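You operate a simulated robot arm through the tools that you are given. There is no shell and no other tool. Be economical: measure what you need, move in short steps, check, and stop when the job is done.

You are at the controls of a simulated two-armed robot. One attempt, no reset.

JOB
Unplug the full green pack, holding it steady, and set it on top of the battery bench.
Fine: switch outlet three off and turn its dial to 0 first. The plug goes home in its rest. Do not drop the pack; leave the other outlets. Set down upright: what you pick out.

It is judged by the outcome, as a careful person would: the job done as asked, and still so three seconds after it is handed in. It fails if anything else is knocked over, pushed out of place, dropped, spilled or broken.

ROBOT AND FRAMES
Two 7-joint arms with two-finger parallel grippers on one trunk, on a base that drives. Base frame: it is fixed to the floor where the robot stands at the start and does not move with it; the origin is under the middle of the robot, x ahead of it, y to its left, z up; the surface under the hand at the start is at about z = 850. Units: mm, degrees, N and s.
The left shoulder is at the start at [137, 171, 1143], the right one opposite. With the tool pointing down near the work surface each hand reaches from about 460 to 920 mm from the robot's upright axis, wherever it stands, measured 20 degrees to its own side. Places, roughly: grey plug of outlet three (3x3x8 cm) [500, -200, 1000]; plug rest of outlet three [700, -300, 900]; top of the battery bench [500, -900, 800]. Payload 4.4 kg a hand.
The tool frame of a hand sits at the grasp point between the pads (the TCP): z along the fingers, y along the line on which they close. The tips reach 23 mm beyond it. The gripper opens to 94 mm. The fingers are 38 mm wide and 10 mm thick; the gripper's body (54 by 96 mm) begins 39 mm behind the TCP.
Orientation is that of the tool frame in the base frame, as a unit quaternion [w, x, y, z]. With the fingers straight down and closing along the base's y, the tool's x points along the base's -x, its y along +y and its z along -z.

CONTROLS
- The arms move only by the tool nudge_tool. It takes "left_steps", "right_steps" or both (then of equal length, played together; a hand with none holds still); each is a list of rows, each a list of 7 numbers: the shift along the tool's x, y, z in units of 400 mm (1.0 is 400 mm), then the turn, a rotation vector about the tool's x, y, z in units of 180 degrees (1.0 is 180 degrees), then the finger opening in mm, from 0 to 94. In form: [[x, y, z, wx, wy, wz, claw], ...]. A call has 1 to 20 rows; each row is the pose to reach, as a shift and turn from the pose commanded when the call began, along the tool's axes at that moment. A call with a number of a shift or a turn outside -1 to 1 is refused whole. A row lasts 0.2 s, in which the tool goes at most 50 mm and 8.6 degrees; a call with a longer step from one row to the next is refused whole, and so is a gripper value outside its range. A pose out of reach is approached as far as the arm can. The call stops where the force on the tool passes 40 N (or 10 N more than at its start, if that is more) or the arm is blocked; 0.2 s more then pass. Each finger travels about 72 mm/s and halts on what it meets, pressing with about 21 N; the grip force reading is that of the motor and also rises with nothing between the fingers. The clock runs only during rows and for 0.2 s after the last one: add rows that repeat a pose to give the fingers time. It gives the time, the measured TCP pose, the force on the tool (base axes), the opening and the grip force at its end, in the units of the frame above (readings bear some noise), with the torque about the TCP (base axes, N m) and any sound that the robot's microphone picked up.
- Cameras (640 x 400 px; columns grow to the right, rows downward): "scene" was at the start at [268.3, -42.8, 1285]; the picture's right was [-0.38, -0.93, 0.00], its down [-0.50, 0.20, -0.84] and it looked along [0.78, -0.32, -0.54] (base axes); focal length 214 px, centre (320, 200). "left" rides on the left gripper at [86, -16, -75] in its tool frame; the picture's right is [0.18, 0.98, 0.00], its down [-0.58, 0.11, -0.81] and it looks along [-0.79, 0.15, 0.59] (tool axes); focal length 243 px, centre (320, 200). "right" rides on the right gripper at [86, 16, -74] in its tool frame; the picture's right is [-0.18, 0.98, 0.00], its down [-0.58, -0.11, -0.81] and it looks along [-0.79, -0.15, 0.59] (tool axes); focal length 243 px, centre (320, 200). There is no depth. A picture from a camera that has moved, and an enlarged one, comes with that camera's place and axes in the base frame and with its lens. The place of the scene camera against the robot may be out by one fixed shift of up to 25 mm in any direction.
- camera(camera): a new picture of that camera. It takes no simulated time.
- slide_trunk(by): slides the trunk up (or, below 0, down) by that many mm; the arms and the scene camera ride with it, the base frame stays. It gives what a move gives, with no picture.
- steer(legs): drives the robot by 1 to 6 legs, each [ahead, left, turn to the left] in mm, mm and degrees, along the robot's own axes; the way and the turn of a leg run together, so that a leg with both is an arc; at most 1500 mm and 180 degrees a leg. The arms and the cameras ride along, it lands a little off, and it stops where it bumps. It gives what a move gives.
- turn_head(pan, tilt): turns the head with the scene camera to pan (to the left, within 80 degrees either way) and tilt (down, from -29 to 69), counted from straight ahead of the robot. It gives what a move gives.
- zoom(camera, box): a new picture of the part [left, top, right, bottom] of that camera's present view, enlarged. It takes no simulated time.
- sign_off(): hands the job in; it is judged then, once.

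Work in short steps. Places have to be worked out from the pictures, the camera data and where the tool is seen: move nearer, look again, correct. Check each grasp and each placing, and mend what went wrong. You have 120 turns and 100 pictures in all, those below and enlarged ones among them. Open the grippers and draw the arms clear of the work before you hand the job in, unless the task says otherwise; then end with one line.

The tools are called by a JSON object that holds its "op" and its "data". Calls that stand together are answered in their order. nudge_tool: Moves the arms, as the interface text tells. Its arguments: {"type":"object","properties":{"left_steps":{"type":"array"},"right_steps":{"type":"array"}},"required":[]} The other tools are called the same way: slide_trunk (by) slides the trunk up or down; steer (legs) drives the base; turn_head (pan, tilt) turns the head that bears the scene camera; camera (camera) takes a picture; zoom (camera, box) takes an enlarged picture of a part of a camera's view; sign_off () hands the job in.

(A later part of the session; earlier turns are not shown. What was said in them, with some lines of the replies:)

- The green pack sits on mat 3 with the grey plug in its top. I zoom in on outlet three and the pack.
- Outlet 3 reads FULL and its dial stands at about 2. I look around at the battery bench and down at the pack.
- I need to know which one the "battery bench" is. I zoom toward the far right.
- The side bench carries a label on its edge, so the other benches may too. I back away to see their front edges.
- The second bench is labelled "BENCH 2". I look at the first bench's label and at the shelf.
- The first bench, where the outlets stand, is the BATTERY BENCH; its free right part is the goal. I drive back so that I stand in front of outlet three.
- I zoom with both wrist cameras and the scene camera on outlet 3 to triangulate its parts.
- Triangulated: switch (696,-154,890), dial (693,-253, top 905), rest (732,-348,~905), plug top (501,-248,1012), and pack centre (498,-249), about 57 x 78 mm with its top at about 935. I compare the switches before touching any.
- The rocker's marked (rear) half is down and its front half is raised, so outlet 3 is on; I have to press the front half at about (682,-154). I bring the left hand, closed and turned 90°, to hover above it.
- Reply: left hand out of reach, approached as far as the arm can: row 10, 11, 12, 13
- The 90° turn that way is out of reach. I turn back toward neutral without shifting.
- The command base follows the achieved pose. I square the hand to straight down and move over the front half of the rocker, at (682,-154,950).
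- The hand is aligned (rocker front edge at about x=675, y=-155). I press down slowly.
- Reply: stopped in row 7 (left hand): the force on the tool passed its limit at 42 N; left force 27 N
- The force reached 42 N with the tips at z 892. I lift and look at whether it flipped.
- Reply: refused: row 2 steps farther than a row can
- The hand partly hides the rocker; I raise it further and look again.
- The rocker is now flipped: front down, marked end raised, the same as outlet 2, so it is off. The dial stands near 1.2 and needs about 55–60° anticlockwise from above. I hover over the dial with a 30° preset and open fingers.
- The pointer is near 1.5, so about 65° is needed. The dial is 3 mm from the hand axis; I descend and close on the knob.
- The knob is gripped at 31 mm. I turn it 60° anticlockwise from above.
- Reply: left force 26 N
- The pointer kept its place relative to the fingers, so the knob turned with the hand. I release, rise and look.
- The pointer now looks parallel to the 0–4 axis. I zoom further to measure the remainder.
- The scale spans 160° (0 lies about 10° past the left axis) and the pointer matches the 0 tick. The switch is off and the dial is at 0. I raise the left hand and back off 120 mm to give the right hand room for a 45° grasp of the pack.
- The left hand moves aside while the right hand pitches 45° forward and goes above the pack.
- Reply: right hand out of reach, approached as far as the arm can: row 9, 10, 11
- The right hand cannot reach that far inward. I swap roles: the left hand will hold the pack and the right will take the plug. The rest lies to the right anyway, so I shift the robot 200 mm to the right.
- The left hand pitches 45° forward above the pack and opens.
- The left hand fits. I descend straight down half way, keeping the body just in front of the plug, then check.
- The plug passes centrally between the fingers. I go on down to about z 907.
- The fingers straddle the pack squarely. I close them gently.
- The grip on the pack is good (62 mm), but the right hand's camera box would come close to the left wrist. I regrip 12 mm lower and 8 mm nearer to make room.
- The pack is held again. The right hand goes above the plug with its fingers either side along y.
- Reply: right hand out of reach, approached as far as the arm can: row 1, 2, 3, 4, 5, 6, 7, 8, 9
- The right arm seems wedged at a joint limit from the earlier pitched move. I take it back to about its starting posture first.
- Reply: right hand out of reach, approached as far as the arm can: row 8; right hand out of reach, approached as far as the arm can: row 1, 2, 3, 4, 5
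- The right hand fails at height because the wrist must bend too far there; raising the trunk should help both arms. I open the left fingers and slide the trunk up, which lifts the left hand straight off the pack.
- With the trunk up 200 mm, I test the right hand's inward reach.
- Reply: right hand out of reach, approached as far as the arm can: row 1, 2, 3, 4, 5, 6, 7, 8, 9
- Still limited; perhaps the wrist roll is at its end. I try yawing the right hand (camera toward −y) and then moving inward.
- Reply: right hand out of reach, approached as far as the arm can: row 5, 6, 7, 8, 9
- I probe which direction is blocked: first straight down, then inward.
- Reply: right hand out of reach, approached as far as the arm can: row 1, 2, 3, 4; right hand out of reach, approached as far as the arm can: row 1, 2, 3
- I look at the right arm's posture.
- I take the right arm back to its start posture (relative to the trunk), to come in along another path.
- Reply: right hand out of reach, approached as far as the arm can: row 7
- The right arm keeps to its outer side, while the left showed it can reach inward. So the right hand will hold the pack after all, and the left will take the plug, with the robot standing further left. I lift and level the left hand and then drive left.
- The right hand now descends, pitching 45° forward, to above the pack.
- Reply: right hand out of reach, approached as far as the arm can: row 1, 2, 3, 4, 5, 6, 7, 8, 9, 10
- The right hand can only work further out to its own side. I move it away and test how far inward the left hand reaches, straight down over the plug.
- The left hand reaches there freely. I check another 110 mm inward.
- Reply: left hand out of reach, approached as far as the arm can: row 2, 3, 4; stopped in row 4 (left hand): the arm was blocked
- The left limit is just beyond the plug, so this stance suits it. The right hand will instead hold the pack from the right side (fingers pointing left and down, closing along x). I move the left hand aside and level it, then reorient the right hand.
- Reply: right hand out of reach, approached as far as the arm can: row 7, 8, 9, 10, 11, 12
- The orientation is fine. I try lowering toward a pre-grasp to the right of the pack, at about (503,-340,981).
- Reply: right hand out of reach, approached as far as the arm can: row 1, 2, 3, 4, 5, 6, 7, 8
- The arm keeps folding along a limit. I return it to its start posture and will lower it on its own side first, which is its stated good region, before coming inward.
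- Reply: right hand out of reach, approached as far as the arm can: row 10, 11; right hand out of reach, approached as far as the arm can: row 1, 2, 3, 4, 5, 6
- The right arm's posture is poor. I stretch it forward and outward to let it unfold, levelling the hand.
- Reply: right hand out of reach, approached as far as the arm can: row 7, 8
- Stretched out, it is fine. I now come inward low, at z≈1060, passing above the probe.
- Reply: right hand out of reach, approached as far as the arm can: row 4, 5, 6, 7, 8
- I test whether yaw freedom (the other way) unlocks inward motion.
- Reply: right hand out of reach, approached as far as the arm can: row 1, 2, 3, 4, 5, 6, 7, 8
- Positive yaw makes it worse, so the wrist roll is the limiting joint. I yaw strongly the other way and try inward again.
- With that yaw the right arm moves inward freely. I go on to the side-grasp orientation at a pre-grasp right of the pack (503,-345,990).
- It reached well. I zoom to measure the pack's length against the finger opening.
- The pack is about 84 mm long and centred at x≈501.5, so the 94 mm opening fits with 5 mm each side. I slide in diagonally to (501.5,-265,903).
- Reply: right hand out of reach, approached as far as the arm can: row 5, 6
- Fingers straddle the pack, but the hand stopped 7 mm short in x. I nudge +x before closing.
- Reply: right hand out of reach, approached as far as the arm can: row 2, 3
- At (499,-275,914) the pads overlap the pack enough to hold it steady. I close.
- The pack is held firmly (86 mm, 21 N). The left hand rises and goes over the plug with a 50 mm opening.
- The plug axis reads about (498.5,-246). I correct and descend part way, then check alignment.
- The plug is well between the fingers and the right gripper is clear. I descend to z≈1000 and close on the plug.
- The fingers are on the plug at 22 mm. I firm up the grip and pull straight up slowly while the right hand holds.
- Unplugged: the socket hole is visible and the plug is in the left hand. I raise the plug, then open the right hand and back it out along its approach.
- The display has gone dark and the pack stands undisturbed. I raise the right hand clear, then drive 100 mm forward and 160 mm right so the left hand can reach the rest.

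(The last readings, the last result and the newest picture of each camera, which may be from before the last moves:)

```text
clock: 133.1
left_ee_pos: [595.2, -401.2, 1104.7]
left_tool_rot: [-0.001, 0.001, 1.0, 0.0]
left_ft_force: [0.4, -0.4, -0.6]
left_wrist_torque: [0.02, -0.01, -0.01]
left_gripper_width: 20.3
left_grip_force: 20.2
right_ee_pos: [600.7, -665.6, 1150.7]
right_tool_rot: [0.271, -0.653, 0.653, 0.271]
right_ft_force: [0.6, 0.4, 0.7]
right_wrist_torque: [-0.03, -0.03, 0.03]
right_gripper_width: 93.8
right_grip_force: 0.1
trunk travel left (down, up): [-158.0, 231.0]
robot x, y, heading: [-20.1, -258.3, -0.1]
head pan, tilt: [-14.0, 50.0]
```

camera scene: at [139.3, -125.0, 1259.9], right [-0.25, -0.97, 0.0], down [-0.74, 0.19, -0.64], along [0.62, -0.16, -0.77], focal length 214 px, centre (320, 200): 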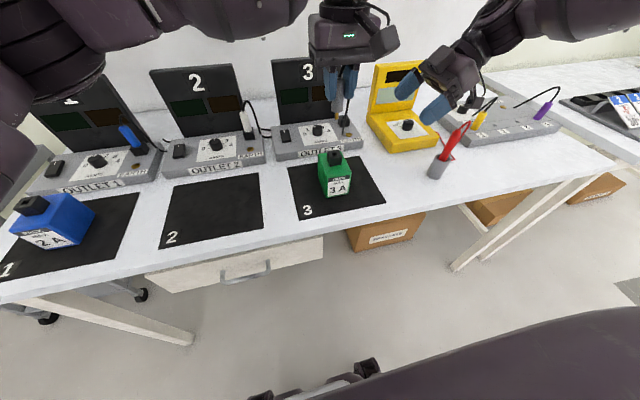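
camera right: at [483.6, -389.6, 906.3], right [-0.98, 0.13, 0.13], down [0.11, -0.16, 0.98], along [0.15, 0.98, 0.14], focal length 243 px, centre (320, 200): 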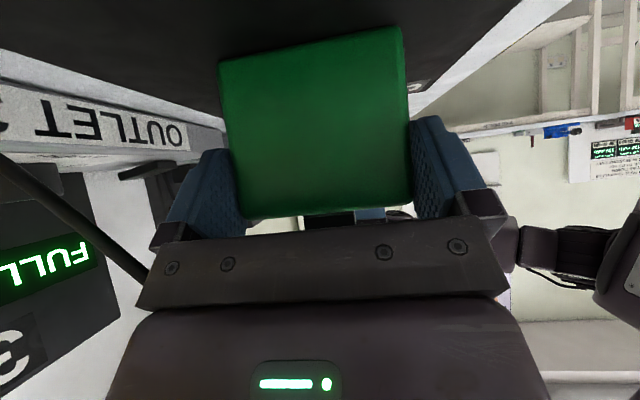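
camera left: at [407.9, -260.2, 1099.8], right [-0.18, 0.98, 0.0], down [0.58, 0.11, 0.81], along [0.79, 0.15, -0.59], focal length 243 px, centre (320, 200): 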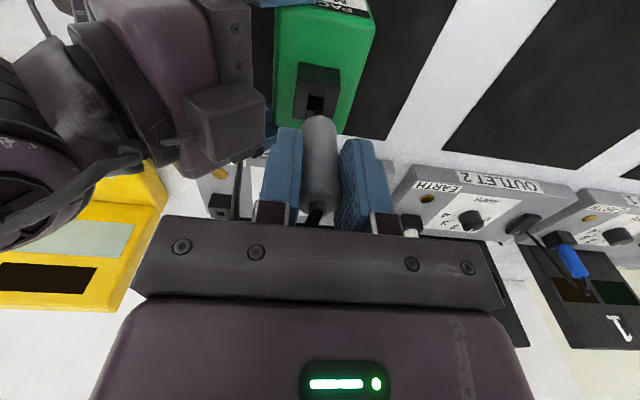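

The left hand, with the plug, moves above the rest at about (729,-348,1050).

{"op": "nudge_tool", "data": {"left_steps": [[-0.067, 0.0265, 0, 0, 0, 0, 12], [-0.134, 0.053, 0.03, 0, 0, 0, 12], [-0.2, 0.08, 0.06, 0, 0, 0, 12], [-0.27, 0.106, 0.1, 0, 0, 0, 12], [-0.336, 0.1325, 0.1375, 0, 0, 0, 12], [-0.336, 0.1325, 0.1375, 0, 0, 0, 12]]}}

{"op": "zoom", "data": {"camera": "left", "box": [180, 20, 460, 195]}}

{"op": "turn_head", "data": {"pan": -5, "tilt": 40}}

{"op": "camera", "data": {"camera": "scene"}}

```text
clock: 134.5
left_ee_pos: [727.4, -346.0, 1049.6]
left_tool_rot: [-0.001, 0.001, 1.0, 0.0]
left_ft_force: [0.4, -0.5, -1.4]
left_wrist_torque: [0.01, 0.0, 0.01]
left_gripper_width: 20.5
left_grip_force: 21.6
right_ee_pos: [600.7, -663.8, 1150.7]
right_tool_rot: [0.272, -0.653, 0.653, 0.271]
right_ft_force: [1.2, 0.5, 0.1]
right_wrist_torque: [0.0, -0.03, -0.01]
right_gripper_width: 93.9
right_grip_force: 0.0
trunk travel left (down, up): [-158.0, 231.0]
robot x, y, heading: [-16.5, -252.5, -0.1]
head pan, tilt: [-14.0, 50.0]
```

```text
2.29 times, centred on (320, 108) of left
camera zoom: at [639.6, -363.1, 1124.7], right [-0.18, 0.98, 0.0], down [0.58, 0.11, 0.81], along [0.79, 0.15, -0.59], focal length 555 px, centre (320, 411)
```

zoom: 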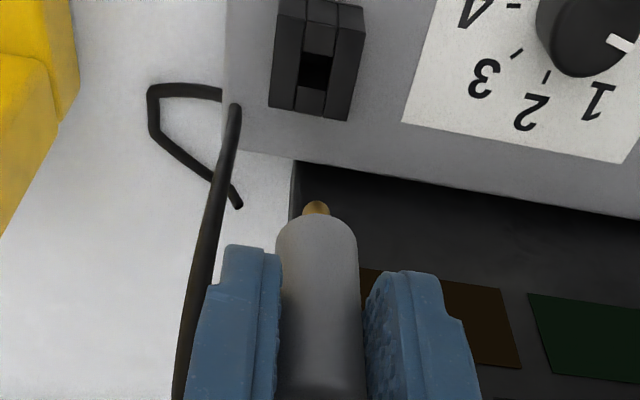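

```text
clock: 135.2
left_ee_pos: [727.2, -346.1, 1048.4]
left_tool_rot: [-0.001, 0.001, 1.0, 0.0]
left_ft_force: [-0.4, 0.1, -0.4]
left_wrist_torque: [0.02, -0.02, 0.01]
left_gripper_width: 20.5
left_grip_force: 21.1
right_ee_pos: [600.8, -664.0, 1150.6]
right_tool_rot: [0.272, -0.653, 0.654, 0.271]
right_ft_force: [-0.2, 0.1, 0.4]
right_wrist_torque: [-0.02, 0.02, 0.01]
right_gripper_width: 94.1
right_grip_force: 0.0
trunk travel left (down, up): [-158.0, 231.0]
robot x, y, heading: [-21.5, -251.7, -0.1]
head pan, tilt: [-5.0, 40.0]
```

```text
20 pictures are left
camera scene: at [250.0, -270.5, 1273.7], right [-0.09, -1.0, 0.0], down [-0.64, 0.06, -0.77], along [0.76, -0.07, -0.64], focal length 214 px, centre (320, 200)
```

scene: 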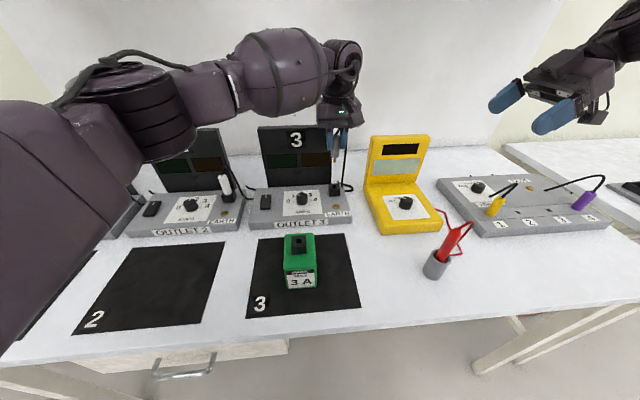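

The plug's pin and the rest hole nearly line up. I descend until the pin is just above the rest and look again.

{"op": "nudge_tool", "data": {"left_steps": [[0, 0, 0.05, 0, 0, 0, 12], [0, 0, 0.1, 0, 0, 0, 12], [0, 0, 0.15, 0, 0, 0, 12], [0, 0, 0.16, 0, 0, 0, 12]]}}

{"op": "zoom", "data": {"camera": "left", "box": [240, 30, 400, 130]}}

{"op": "zoom", "data": {"camera": "scene", "box": [290, 120, 386, 220]}}

```text
clock: 136.2
left_ee_pos: [728.3, -345.6, 986.3]
left_tool_rot: [0.001, 0.0, 1.0, 0.0]
left_ft_force: [0.7, 0.3, -0.6]
left_wrist_torque: [-0.01, 0.02, 0.03]
left_gripper_width: 20.5
left_grip_force: 21.1
right_ee_pos: [600.3, -664.4, 1149.7]
right_tool_rot: [0.272, -0.653, 0.654, 0.27]
right_ft_force: [-0.1, 0.7, 0.0]
right_wrist_torque: [0.04, 0.0, -0.02]
right_gripper_width: 93.9
right_grip_force: 0.0
trunk travel left (down, up): [-158.0, 231.0]
robot x, y, heading: [-18.5, -251.4, -0.0]
head pan, tilt: [-5.0, 40.0]
```

```text
4.00 times, centred on (320, 80) of left
camera zoom: at [640.8, -363.7, 1060.4], right [-0.18, 0.98, 0.0], down [0.58, 0.11, 0.81], along [0.79, 0.15, -0.59], focal length 970 px, centre (320, 680)
```

zoom: 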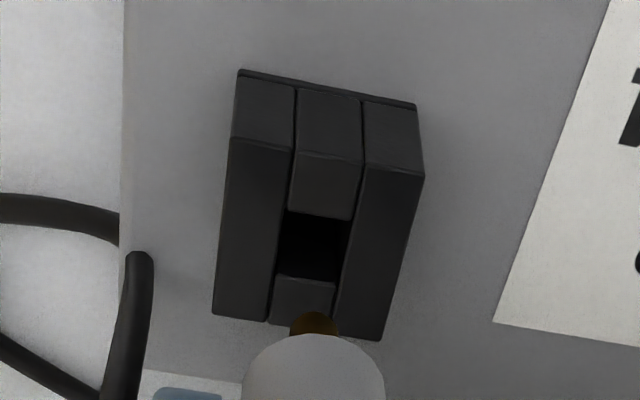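

```text
4.00 times, centred on (338, 170) of scene
camera zoom: at [249.7, -270.4, 1273.9], right [-0.09, -1.0, 0.0], down [-0.64, 0.06, -0.77], along [0.76, -0.07, -0.64], focal length 858 px, centre (248, 320)
```

zoom: 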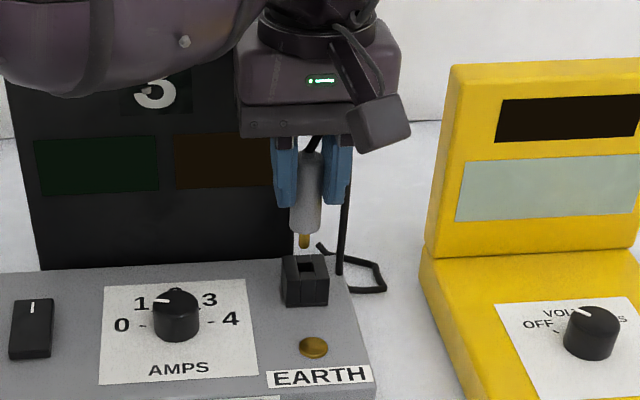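

The gap is about 14 mm. I descend 9 mm more to compare pin and hole with less parallax.

{"op": "nudge_tool", "data": {"left_steps": [[0.004, -0.002, 0.012, 0, 0, 0, 12], [0.004, -0.002, 0.0225, 0, 0, 0, 12], [0.004, -0.002, 0.0225, 0, 0, 0, 12]]}}

{"op": "zoom", "data": {"camera": "left", "box": [280, 50, 376, 110]}}

{"op": "zoom", "data": {"camera": "scene", "box": [306, 155, 354, 195]}}

```text
clock: 137.0
left_ee_pos: [726.9, -349.4, 977.3]
left_tool_rot: [0.0, 0.001, 1.0, 0.0]
left_ft_force: [-0.1, 0.2, -0.8]
left_wrist_torque: [-0.01, -0.02, 0.01]
left_gripper_width: 20.6
left_grip_force: 20.8
right_ee_pos: [601.4, -664.7, 1148.7]
right_tool_rot: [-0.271, 0.654, -0.653, -0.271]
right_ft_force: [0.7, 0.2, 0.4]
right_wrist_torque: [0.01, -0.01, -0.02]
right_gripper_width: 94.1
right_grip_force: 0.0
trunk travel left (down, up): [-158.0, 231.0]
robot x, y, heading: [-18.0, -255.9, -0.2]
head pan, tilt: [-5.0, 40.0]
```

```text
6.67 times, centred on (328, 80) of left
camera zoom: at [639.3, -365.4, 1051.2], right [-0.18, 0.98, 0.0], down [0.58, 0.11, 0.81], along [0.79, 0.15, -0.59], focal length 1618 px, centre (267, 1000)
```

zoom: 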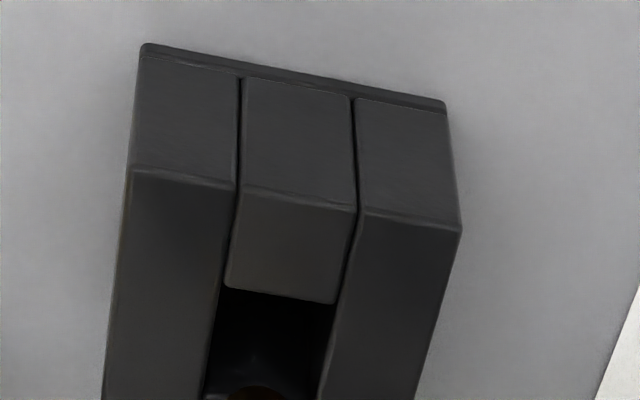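

```text
10.00 times, centred on (330, 175) of scene
camera zoom: at [249.9, -270.4, 1273.8], right [-0.09, -1.0, 0.0], down [-0.64, 0.06, -0.77], along [0.76, -0.07, -0.64], focal length 2145 px, centre (220, 450)
```

zoom: 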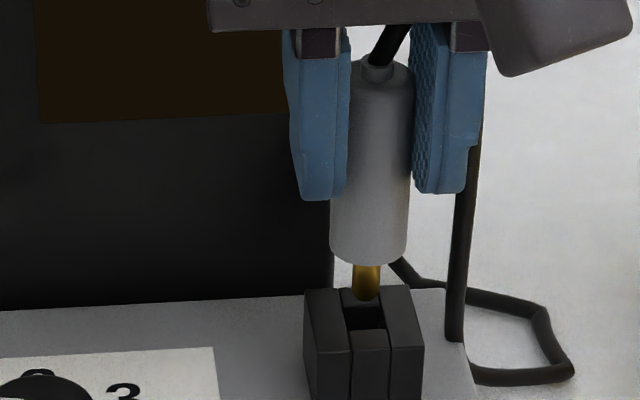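

Two-view estimate: the pin is about 4.5 mm above the hole, lined up in y but 4 mm too far in x. I shift −4 mm and insert slowly.

{"op": "nudge_tool", "data": {"left_steps": [[0.005, 0, 0, 0, 0, 0, 12], [0.01, 0, 0, 0, 0, 0, 12], [0.01, 0, 0.008, 0, 0, 0, 12], [0.01, 0, 0.016, 0, 0, 0, 12], [0.01, 0, 0.024, 0, 0, 0, 12], [0.01, 0, 0.032, 0, 0, 0, 12]]}}

{"op": "zoom", "data": {"camera": "scene", "box": [306, 155, 354, 195]}}

```text
clock: 138.4
left_ee_pos: [721.9, -348.3, 962.9]
left_tool_rot: [-0.001, 0.001, 1.0, 0.0]
left_ft_force: [0.9, -0.4, -1.4]
left_wrist_torque: [-0.03, 0.0, 0.0]
left_gripper_width: 20.7
left_grip_force: 21.0
right_ee_pos: [602.2, -664.5, 1150.1]
right_tool_rot: [-0.271, 0.653, -0.653, -0.272]
right_ft_force: [-0.3, -0.8, -0.5]
right_wrist_torque: [0.04, 0.01, 0.01]
right_gripper_width: 93.9
right_grip_force: 0.1
trunk travel left (down, up): [-158.0, 231.0]
robot x, y, heading: [-22.9, -255.6, 0.2]
head pan, tilt: [-5.0, 40.0]
```

```text
10.00 times, centred on (330, 175) of scene
camera zoom: at [250.0, -270.4, 1273.8], right [-0.09, -1.0, 0.0], down [-0.64, 0.06, -0.77], along [0.76, -0.07, -0.64], focal length 2145 px, centre (220, 450)
```

zoom: 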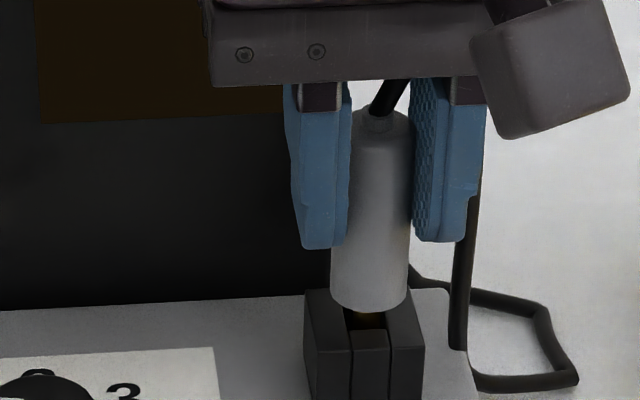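

The pin is entering the hole with no side force. I go on down gently until it seats.

{"op": "nudge_tool", "data": {"left_steps": [[0, 0, 0.008, 0, 0, 0, 12], [0, 0, 0.016, 0, 0, 0, 12], [0, 0, 0.024, 0, 0, 0, 12], [0, 0, 0.032, 0, 0, 0, 12], [0, 0, 0.04, 0, 0, 0, 12]]}}

{"op": "zoom", "data": {"camera": "scene", "box": [306, 155, 354, 195]}}

```text
clock: 139.6
left_ee_pos: [721.4, -348.5, 950.2]
left_tool_rot: [0.001, 0.001, 1.0, -0.002]
left_ft_force: [0.1, -1.6, 12.4]
left_wrist_torque: [-0.01, -0.02, -0.08]
left_gripper_width: 20.9
left_grip_force: 21.2
right_ee_pos: [600.5, -664.8, 1150.6]
right_tool_rot: [-0.272, 0.653, -0.653, -0.27]
right_ft_force: [-1.0, 0.0, 0.6]
right_wrist_torque: [-0.03, 0.01, 0.01]
right_gripper_width: 93.9
right_grip_force: 0.1
trunk travel left (down, up): [-158.0, 231.0]
robot x, y, heading: [-18.0, -254.1, -0.3]
head pan, tilt: [-5.0, 40.0]
```

```text
10.00 times, centred on (330, 175) of scene
camera zoom: at [248.3, -270.3, 1274.6], right [-0.09, -1.0, 0.0], down [-0.64, 0.06, -0.77], along [0.76, -0.07, -0.64], focal length 2145 px, centre (220, 450)
```

zoom: 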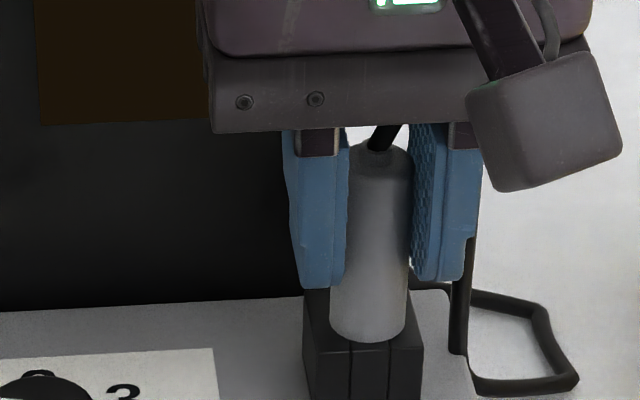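

It bottomed out with 12 N. I press a little more to be sure it is home, then release and lift.

{"op": "nudge_tool", "data": {"left_steps": [[0, 0, 0.008, 0, 0, 0, 12], [0, 0, 0.012, 0, 0, 0, 12], [0, 0, 0.0, 0, 0, 0, 12]]}}

{"op": "nudge_tool", "data": {"left_steps": [[0, 0, 0, 0, 0, 0, 50], [0, 0, 0, 0, 0, 0, 50], [0, 0, -0.05, 0, 0, 0, 50], [0, 0, -0.12, 0, 0, 0, 50], [0, 0, -0.2, 0, 0, 0, 50], [0.05, 0, -0.3, 0, 0, 0, 50]]}}

{"op": "zoom", "data": {"camera": "scene", "box": [260, 130, 420, 230]}}

```text
clock: 140.4
left_ee_pos: [721.7, -348.9, 948.5]
left_tool_rot: [0.001, -0.001, 1.0, -0.001]
left_ft_force: [6.8, -0.2, 19.4]
left_wrist_torque: [-0.01, -0.42, -0.05]
left_gripper_width: 20.5
left_grip_force: 21.0
right_ee_pos: [599.4, -664.4, 1150.3]
right_tool_rot: [-0.272, 0.653, -0.653, -0.271]
right_ft_force: [-0.1, 0.3, -0.3]
right_wrist_torque: [-0.03, -0.02, -0.04]
right_gripper_width: 93.8
right_grip_force: 0.1
trunk travel left (down, up): [-158.0, 231.0]
robot x, y, heading: [-15.7, -249.3, -0.1]
head pan, tilt: [-5.0, 40.0]
```

```text
clock: 141.8
left_ee_pos: [697.3, -352.7, 1072.4]
left_tool_rot: [0.002, 0.001, 1.0, 0.0]
left_ft_force: [-0.7, 0.1, 0.2]
left_wrist_torque: [0.03, -0.02, -0.02]
left_gripper_width: 50.1
left_grip_force: 0.1
right_ee_pos: [600.2, -664.5, 1150.7]
right_tool_rot: [0.272, -0.653, 0.653, 0.27]
right_ft_force: [0.5, -0.4, -0.7]
right_wrist_torque: [-0.03, 0.01, 0.03]
right_gripper_width: 94.0
right_grip_force: 0.1
trunk travel left (down, up): [-158.0, 231.0]
robot x, y, heading: [-18.8, -251.3, -0.0]
head pan, tilt: [-5.0, 40.0]
```

```text
4.00 times, centred on (340, 180) of scene
camera zoom: at [248.2, -270.2, 1274.5], right [-0.09, -1.0, 0.0], down [-0.64, 0.06, -0.77], along [0.76, -0.07, -0.64], focal length 858 px, centre (240, 280)
```

zoom: 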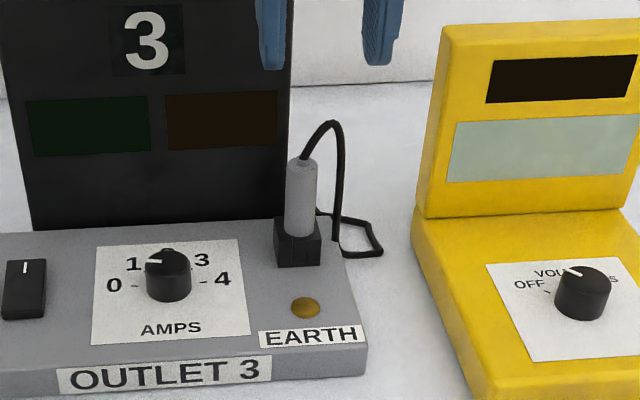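

The plug stands upright in its rest, the switch is off and the dial is at 0. The left hand now goes above the pack to lift it, centred and pointing straight down.

{"op": "nudge_tool", "data": {"left_steps": [[0.08, 0.04, -0.02, 0, 0, 0, 90], [0.165, 0.0875, -0.02, 0, 0, 0, 90], [0.25, 0.13, -0.02, 0, 0, 0, 90], [0.33, 0.175, -0.02, 0, 0, 0, 90], [0.415, 0.22, 0, 0, 0, 0, 90], [0.495, 0.2625, 0, 0, 0, 0, 90], [0.495, 0.2625, 0, 0, 0, 0, 90]]}}

{"op": "camera", "data": {"camera": "left"}}

```text
clock: 143.4
left_ee_pos: [504.5, -242.1, 1070.1]
left_tool_rot: [-0.001, 0.0, 1.0, 0.0]
left_ft_force: [-0.3, 0.8, -0.6]
left_wrist_torque: [0.02, -0.02, 0.04]
left_gripper_width: 90.1
left_grip_force: 0.1
right_ee_pos: [602.0, -664.8, 1149.5]
right_tool_rot: [0.272, -0.652, 0.653, 0.271]
right_ft_force: [0.1, -0.8, -0.4]
right_wrist_torque: [0.02, 0.0, -0.01]
right_gripper_width: 94.0
right_grip_force: 0.0
trunk travel left (down, up): [-158.0, 231.0]
robot x, y, heading: [-19.4, -250.8, -0.2]
head pan, tilt: [-5.0, 40.0]
```

```text
12 pictures are left
camera left: at [417.2, -259.7, 1145.0], right [-0.18, 0.98, 0.0], down [0.58, 0.11, 0.81], along [0.79, 0.15, -0.59], focal length 243 px, centre (320, 200)
```

left: 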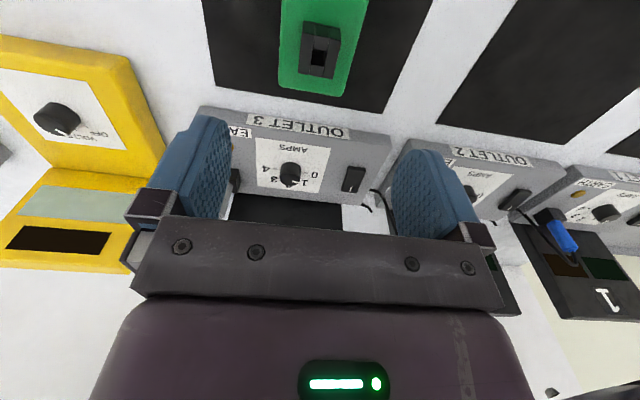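

The pack centre reads (499,-245.5). I descend to z≈921 and close.

{"op": "nudge_tool", "data": {"left_steps": [[0.0125, -0.0075, 0.1, 0, 0, 0, 90], [0.0125, -0.0075, 0.2, 0, 0, 0, 90], [0.0125, -0.0075, 0.29, 0, 0, 0, 90], [0.0125, -0.0075, 0.34, 0, 0, 0, 90], [0.0125, -0.0075, 0.3725, 0, 0, 0, 90], [0.0125, -0.0075, 0.3725, 0, 0, 0, 90]]}}

{"op": "nudge_tool", "data": {"left_steps": [[0, 0, 0, 0, 0, 0, 70], [0, 0, 0, 0, 0, 0, 50], [0, 0, 0, 0, 0, 0, 40], [0, 0, 0, 0, 0, 0, 40], [0, 0, 0, 0, 0, 0, 40]]}}

{"op": "camera", "data": {"camera": "left"}}

```text
clock: 144.8
left_ee_pos: [498.5, -247.2, 918.9]
left_tool_rot: [0.0, 0.001, 1.0, 0.0]
left_ft_force: [-0.7, 0.8, 0.7]
left_wrist_torque: [0.02, 0.0, 0.03]
left_gripper_width: 90.1
left_grip_force: 0.1
right_ee_pos: [600.9, -664.9, 1150.7]
right_tool_rot: [-0.272, 0.653, -0.653, -0.271]
right_ft_force: [-0.3, -0.3, 0.6]
right_wrist_torque: [0.01, -0.03, 0.04]
right_gripper_width: 94.1
right_grip_force: 0.0
trunk travel left (down, up): [-158.0, 231.0]
robot x, y, heading: [-18.0, -252.3, -0.4]
head pan, tilt: [-5.0, 40.0]
```

```text
clock: 146.0
left_ee_pos: [499.1, -247.1, 918.4]
left_tool_rot: [-0.001, 0.001, 1.0, 0.0]
left_ft_force: [-0.7, 0.4, 0.1]
left_wrist_torque: [0.0, -0.15, -0.01]
left_gripper_width: 62.0
left_grip_force: 20.9
right_ee_pos: [600.9, -665.1, 1149.6]
right_tool_rot: [0.271, -0.653, 0.653, 0.271]
right_ft_force: [-0.3, -0.3, 0.6]
right_wrist_torque: [0.02, 0.02, 0.02]
right_gripper_width: 93.6
right_grip_force: 0.0
trunk travel left (down, up): [-158.0, 231.0]
robot x, y, heading: [-22.2, -253.8, 0.0]
head pan, tilt: [-5.0, 40.0]
```

```text
11 pictures are left
camera left: at [411.6, -263.5, 993.1], right [-0.18, 0.98, 0.0], down [0.58, 0.11, 0.81], along [0.79, 0.15, -0.59], focal length 243 px, centre (320, 200)
```

left: 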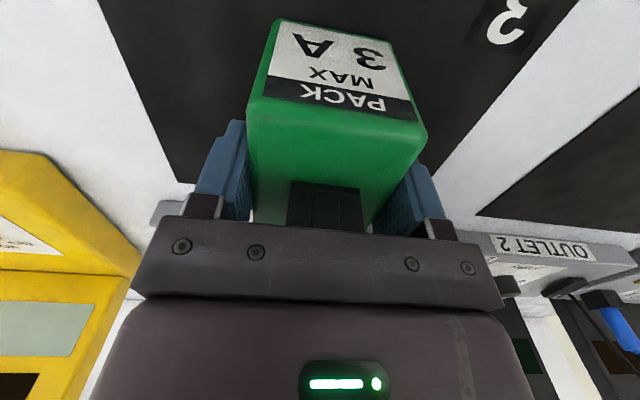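

Gripped at 62 mm. I lift 25 mm first and check the load.

{"op": "nudge_tool", "data": {"left_steps": [[0, 0, -0.01, 0, 0, 0, 40], [0, 0, -0.02, 0, 0, 0, 40], [0, 0, -0.04, 0, 0, 0, 40], [0, 0, -0.0625, 0, 0, 0, 40], [0, 0, -0.0625, 0, 0, 0, 40]]}}

{"op": "camera", "data": {"camera": "left"}}

```text
clock: 147.2
left_ee_pos: [498.9, -246.4, 942.3]
left_tool_rot: [-0.001, 0.0, 1.0, -0.001]
left_ft_force: [-0.2, 0.3, -3.8]
left_wrist_torque: [-0.02, -0.01, 0.01]
left_gripper_width: 62.1
left_grip_force: 21.5
right_ee_pos: [601.4, -664.1, 1149.9]
right_tool_rot: [-0.272, 0.653, -0.653, -0.271]
right_ft_force: [0.5, 0.8, -0.2]
right_wrist_torque: [0.0, -0.01, -0.01]
right_gripper_width: 94.0
right_grip_force: 0.1
trunk travel left (down, up): [-158.0, 231.0]
robot x, y, heading: [-21.4, -252.0, -0.3]
head pan, tilt: [-5.0, 40.0]
```

```text
10 pictures are left
camera left: at [412.0, -263.2, 1017.6], right [-0.18, 0.98, 0.0], down [0.58, 0.11, 0.81], along [0.79, 0.15, -0.59], focal length 243 px, centre (320, 200)
```

left: 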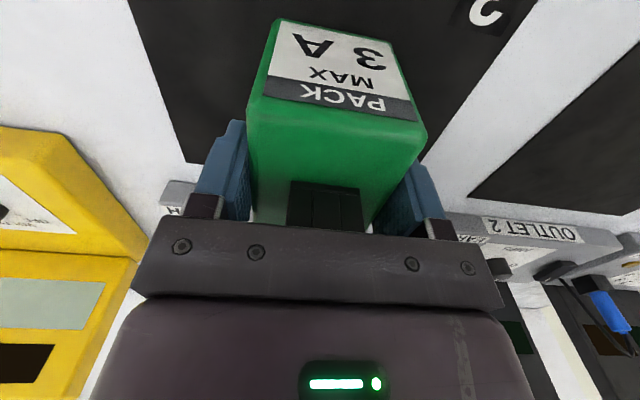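

The load is only about 4 N and the pack hangs level. I lift it to z≈1105 to clear the probe and drive right toward the free part of the bench.

{"op": "nudge_tool", "data": {"left_steps": [[0, 0, -0.07, 0, 0, 0, 40], [0, 0, -0.15, 0, 0, 0, 40], [0, 0, -0.23, 0, 0, 0, 40], [0, 0, -0.31, 0, 0, 0, 40], [0, 0, -0.4, 0, 0, 0, 40], [0, 0, -0.41, 0, 0, 0, 40]]}}

{"op": "steer", "data": {"legs": [[-44, 0, 0], [0, -510, 0]]}}

{"op": "turn_head", "data": {"pan": 10, "tilt": 50}}

{"op": "camera", "data": {"camera": "scene"}}

```text
clock: 148.6
left_ee_pos: [499.9, -243.6, 1105.7]
left_tool_rot: [-0.002, 0.0, 1.0, 0.0]
left_ft_force: [0.0, -0.1, -4.9]
left_wrist_torque: [-0.01, 0.02, -0.01]
left_gripper_width: 62.0
left_grip_force: 21.5
right_ee_pos: [603.0, -664.4, 1149.7]
right_tool_rot: [0.272, -0.653, 0.653, 0.271]
right_ft_force: [0.4, 0.7, 1.0]
right_wrist_torque: [0.01, -0.03, -0.01]
right_gripper_width: 94.2
right_grip_force: 0.1
trunk travel left (down, up): [-158.0, 231.0]
robot x, y, heading: [-19.1, -252.6, -0.3]
head pan, tilt: [-5.0, 40.0]
```

```text
clock: 154.3
left_ee_pos: [454.2, -776.6, 1105.2]
left_tool_rot: [0.0, 0.003, 1.0, 0.0]
left_ft_force: [0.1, 0.5, -4.0]
left_wrist_torque: [0.04, 0.01, -0.01]
left_gripper_width: 61.8
left_grip_force: 20.8
right_ee_pos: [552.8, -1197.4, 1150.0]
right_tool_rot: [0.272, -0.65, 0.656, 0.27]
right_ft_force: [0.8, -0.1, -0.3]
right_wrist_torque: [0.01, -0.02, 0.01]
right_gripper_width: 94.2
right_grip_force: 0.0
trunk travel left (down, up): [-158.0, 231.0]
robot x, y, heading: [-65.8, -782.5, -0.5]
head pan, tilt: [-5.0, 40.0]
```

```text
clock: 155.1
left_ee_pos: [453.4, -776.6, 1105.4]
left_tool_rot: [-0.001, 0.003, 1.0, 0.0]
left_ft_force: [0.2, -0.1, -4.5]
left_wrist_torque: [-0.01, 0.0, 0.01]
left_gripper_width: 61.6
left_grip_force: 21.0
right_ee_pos: [553.1, -1197.8, 1149.5]
right_tool_rot: [0.273, -0.65, 0.655, 0.27]
right_ft_force: [-0.3, 0.0, 0.0]
right_wrist_torque: [0.0, 0.03, 0.01]
right_gripper_width: 93.7
right_grip_force: 0.1
trunk travel left (down, up): [-158.0, 231.0]
robot x, y, heading: [-65.6, -783.0, -0.6]
head pan, tilt: [10.0, 50.0]
```

```text
9 pictures are left
camera scene: at [196.2, -780.3, 1259.6], right [0.16, -0.99, 0.0], down [-0.76, -0.13, -0.64], along [0.63, 0.11, -0.77], focal length 214 px, centre (320, 200)
```

scene: 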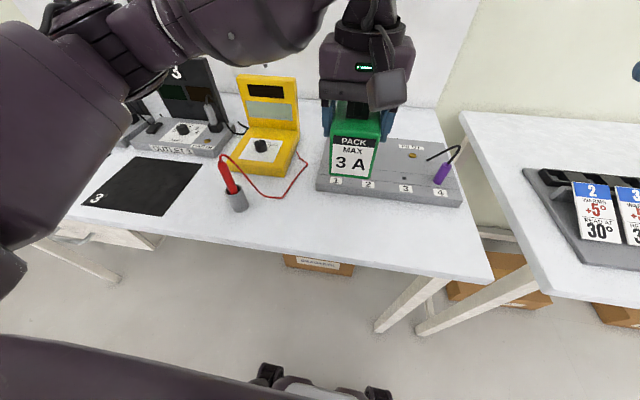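

The spot at (470,-777) is free: POT box edge at x≈574, bench edge at ≈379. I lower the pack.

{"op": "nudge_tool", "data": {"left_steps": [[-0.02, 0, 0.08, 0, 0, 0, 40], [-0.04, 0, 0.17, 0, 0, 0, 40], [-0.04, 0, 0.26, 0, 0, 0, 40], [-0.04, 0, 0.35, 0, 0, 0, 40], [-0.04, 0, 0.42, 0, 0, 0, 40], [-0.04, 0, 0.445, 0, 0, 0, 40], [-0.04, 0, 0.455, 0, 0, 0, 40]]}}

{"op": "nudge_tool", "data": {"left_steps": [[0, 0, 0.004, 0, 0, 0, 40], [0, 0, 0.008, 0, 0, 0, 40], [0, 0, 0.012, 0, 0, 0, 40], [0, 0, 0.015, 0, 0, 0, 40]]}}

{"op": "camera", "data": {"camera": "scene"}}

```text
clock: 156.7
left_ee_pos: [470.9, -776.5, 922.2]
left_tool_rot: [-0.001, 0.003, 1.0, 0.0]
left_ft_force: [0.4, 0.7, -3.3]
left_wrist_torque: [-0.01, 0.02, -0.02]
left_gripper_width: 61.6
left_grip_force: 21.1
right_ee_pos: [553.8, -1197.0, 1149.5]
right_tool_rot: [0.272, -0.65, 0.656, 0.27]
right_ft_force: [0.3, -0.7, 0.4]
right_wrist_torque: [0.02, 0.01, -0.03]
right_gripper_width: 94.0
right_grip_force: 0.0
trunk travel left (down, up): [-158.0, 231.0]
robot x, y, heading: [-66.7, -781.1, -0.6]
head pan, tilt: [10.0, 50.0]
```

```text
clock: 157.7
left_ee_pos: [469.8, -776.6, 916.9]
left_tool_rot: [-0.001, 0.003, 1.0, 0.0]
left_ft_force: [0.0, -0.3, -4.9]
left_wrist_torque: [-0.01, -0.02, 0.01]
left_gripper_width: 62.0
left_grip_force: 20.9
right_ee_pos: [554.0, -1196.8, 1149.2]
right_tool_rot: [0.272, -0.65, 0.655, 0.27]
right_ft_force: [-0.8, 0.1, 0.1]
right_wrist_torque: [0.01, 0.02, 0.01]
right_gripper_width: 94.0
right_grip_force: 0.1
trunk travel left (down, up): [-158.0, 231.0]
robot x, y, heading: [-65.9, -782.7, -0.7]
head pan, tilt: [10.0, 50.0]
```

```text
8 pictures are left
camera scene: at [196.2, -780.2, 1259.6], right [0.16, -0.99, 0.0], down [-0.76, -0.13, -0.64], along [0.63, 0.11, -0.77], focal length 214 px, centre (320, 200)
```

scene: 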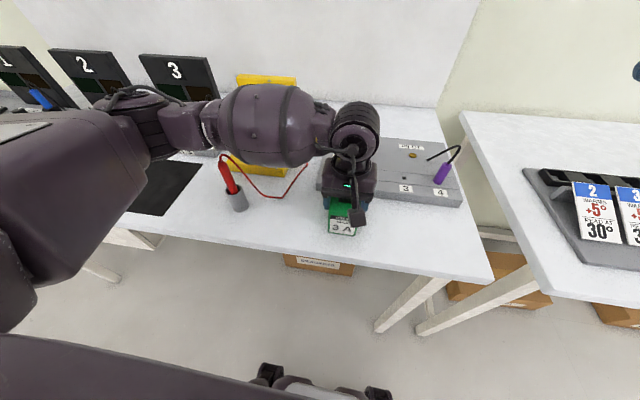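

It still hangs free at −4.9 N. I lower it millimetre by millimetre until contact.

{"op": "nudge_tool", "data": {"left_steps": [[0, 0, 0.0025, 0, 0, 0, 40], [0, 0, 0.005, 0, 0, 0, 40], [0, 0, 0.0075, 0, 0, 0, 40], [0, 0, 0.0075, 0, 0, 0, 40]]}}

```text
clock: 158.7
left_ee_pos: [467.9, -776.6, 916.6]
left_tool_rot: [0.0, 0.003, 1.0, -0.001]
left_ft_force: [-0.8, -1.4, 1.2]
left_wrist_torque: [0.07, 0.3, 0.1]
left_gripper_width: 62.2
left_grip_force: 20.7
right_ee_pos: [553.9, -1197.1, 1149.9]
right_tool_rot: [0.273, -0.651, 0.655, 0.27]
right_ft_force: [0.1, -0.5, -0.3]
right_wrist_torque: [0.0, 0.02, 0.03]
right_gripper_width: 93.9
right_grip_force: 0.0
trunk travel left (down, up): [-158.0, 231.0]
robot x, y, heading: [-66.6, -784.3, -0.6]
head pan, tilt: [10.0, 50.0]
```

The bench now carries it (force +1.2 N). I open slowly and rise.

{"op": "nudge_tool", "data": {"left_steps": [[0, 0, 0, 0, 0, 0, 62], [0, 0, 0, 0, 0, 0, 70], [0, 0, 0, 0, 0, 0, 90], [0, 0, 0, 0, 0, 0, 90], [0, 0, -0.04, 0, 0, 0, 90], [0, 0, -0.12, 0, 0, 0, 90], [0, 0, -0.22, 0, 0, 0, 90], [0, 0, -0.32, 0, 0, 0, 90], [0, 0, -0.42, 0, 0, 0, 90], [0, 0, -0.5, 0, 0, 0, 90]]}}

{"op": "camera", "data": {"camera": "scene"}}

```text
clock: 160.8
left_ee_pos: [467.7, -775.5, 1118.5]
left_tool_rot: [0.0, 0.004, 1.0, 0.0]
left_ft_force: [0.5, 0.4, -0.6]
left_wrist_torque: [0.0, -0.02, -0.03]
left_gripper_width: 90.1
left_grip_force: 0.1
right_ee_pos: [552.8, -1198.5, 1149.6]
right_tool_rot: [0.272, -0.651, 0.655, 0.27]
right_ft_force: [0.2, -0.4, -0.2]
right_wrist_torque: [0.0, -0.01, 0.01]
right_gripper_width: 93.7
right_grip_force: 0.0
trunk travel left (down, up): [-158.0, 231.0]
robot x, y, heading: [-65.8, -782.0, -0.3]
head pan, tilt: [10.0, 50.0]
```

```text
7 pictures are left
camera scene: at [195.4, -780.2, 1259.8], right [0.16, -0.99, 0.0], down [-0.76, -0.13, -0.64], along [0.63, 0.11, -0.77], focal length 214 px, centre (320, 200)
```

scene: 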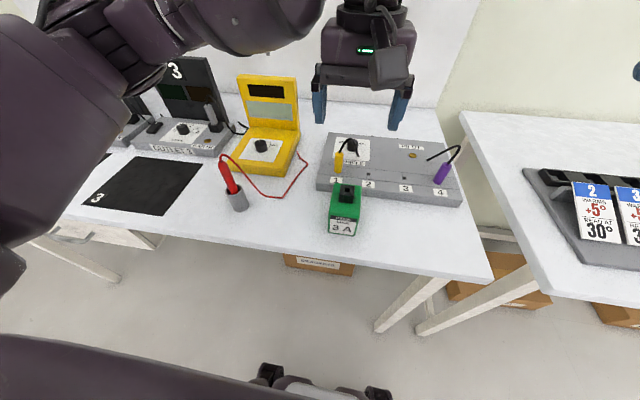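

The pack stands upright on the free bench top. I back the robot away and take a last look at everything.

{"op": "steer", "data": {"legs": [[-350, 0, 0]]}}

{"op": "turn_head", "data": {"pan": 28, "tilt": 25}}

{"op": "camera", "data": {"camera": "scene"}}

```text
clock: 163.2
left_ee_pos: [109.3, -767.0, 1114.8]
left_tool_rot: [-0.001, -0.003, 1.0, 0.0]
left_ft_force: [-0.2, 0.3, -0.2]
left_wrist_torque: [-0.01, -0.01, 0.01]
left_gripper_width: 90.0
left_grip_force: 0.1
right_ee_pos: [198.7, -1189.4, 1150.2]
right_tool_rot: [-0.271, 0.655, -0.651, -0.272]
right_ft_force: [-0.3, -0.2, -0.6]
right_wrist_torque: [-0.01, -0.01, 0.0]
right_gripper_width: 94.0
right_grip_force: 0.0
trunk travel left (down, up): [-158.0, 231.0]
robot x, y, heading: [-426.0, -782.4, 0.0]
head pan, tilt: [10.0, 50.0]
```

```text
clock: 164.1
left_ee_pos: [109.8, -768.1, 1115.7]
left_tool_rot: [-0.001, -0.003, 1.0, 0.0]
left_ft_force: [-0.1, 0.0, -0.1]
left_wrist_torque: [0.0, -0.01, -0.02]
left_gripper_width: 90.1
left_grip_force: 0.0
right_ee_pos: [200.5, -1189.6, 1149.1]
right_tool_rot: [-0.27, 0.655, -0.652, -0.272]
right_ft_force: [0.4, -0.1, 0.6]
right_wrist_torque: [0.01, -0.03, 0.01]
right_gripper_width: 93.9
right_grip_force: 0.1
trunk travel left (down, up): [-158.0, 231.0]
robot x, y, heading: [-424.7, -781.1, -0.0]
head pan, tilt: [28.0, 25.0]
```

```text
6 pictures are left
camera scene: at [-157.6, -746.3, 1297.0], right [0.47, -0.88, 0.0], down [-0.37, -0.2, -0.91], along [0.8, 0.43, -0.42], focal length 214 px, centre (320, 200)
```

scene: 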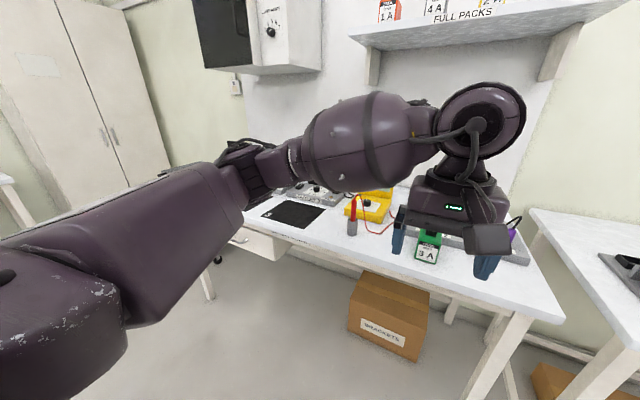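

Everything stands as asked: plug in its rest, outlet 3 off with its dial at 0, pack upright on the bench, grippers open and clear. I hand it in.

{"op": "sign_off", "data": {}}

```text
The job is handed in.
```

The full green pack is unplugged and stands upright on top of the battery bench. The grey plug is home in its rest, outlet three is switched off, and its dial reads 0 as near as I could measure.
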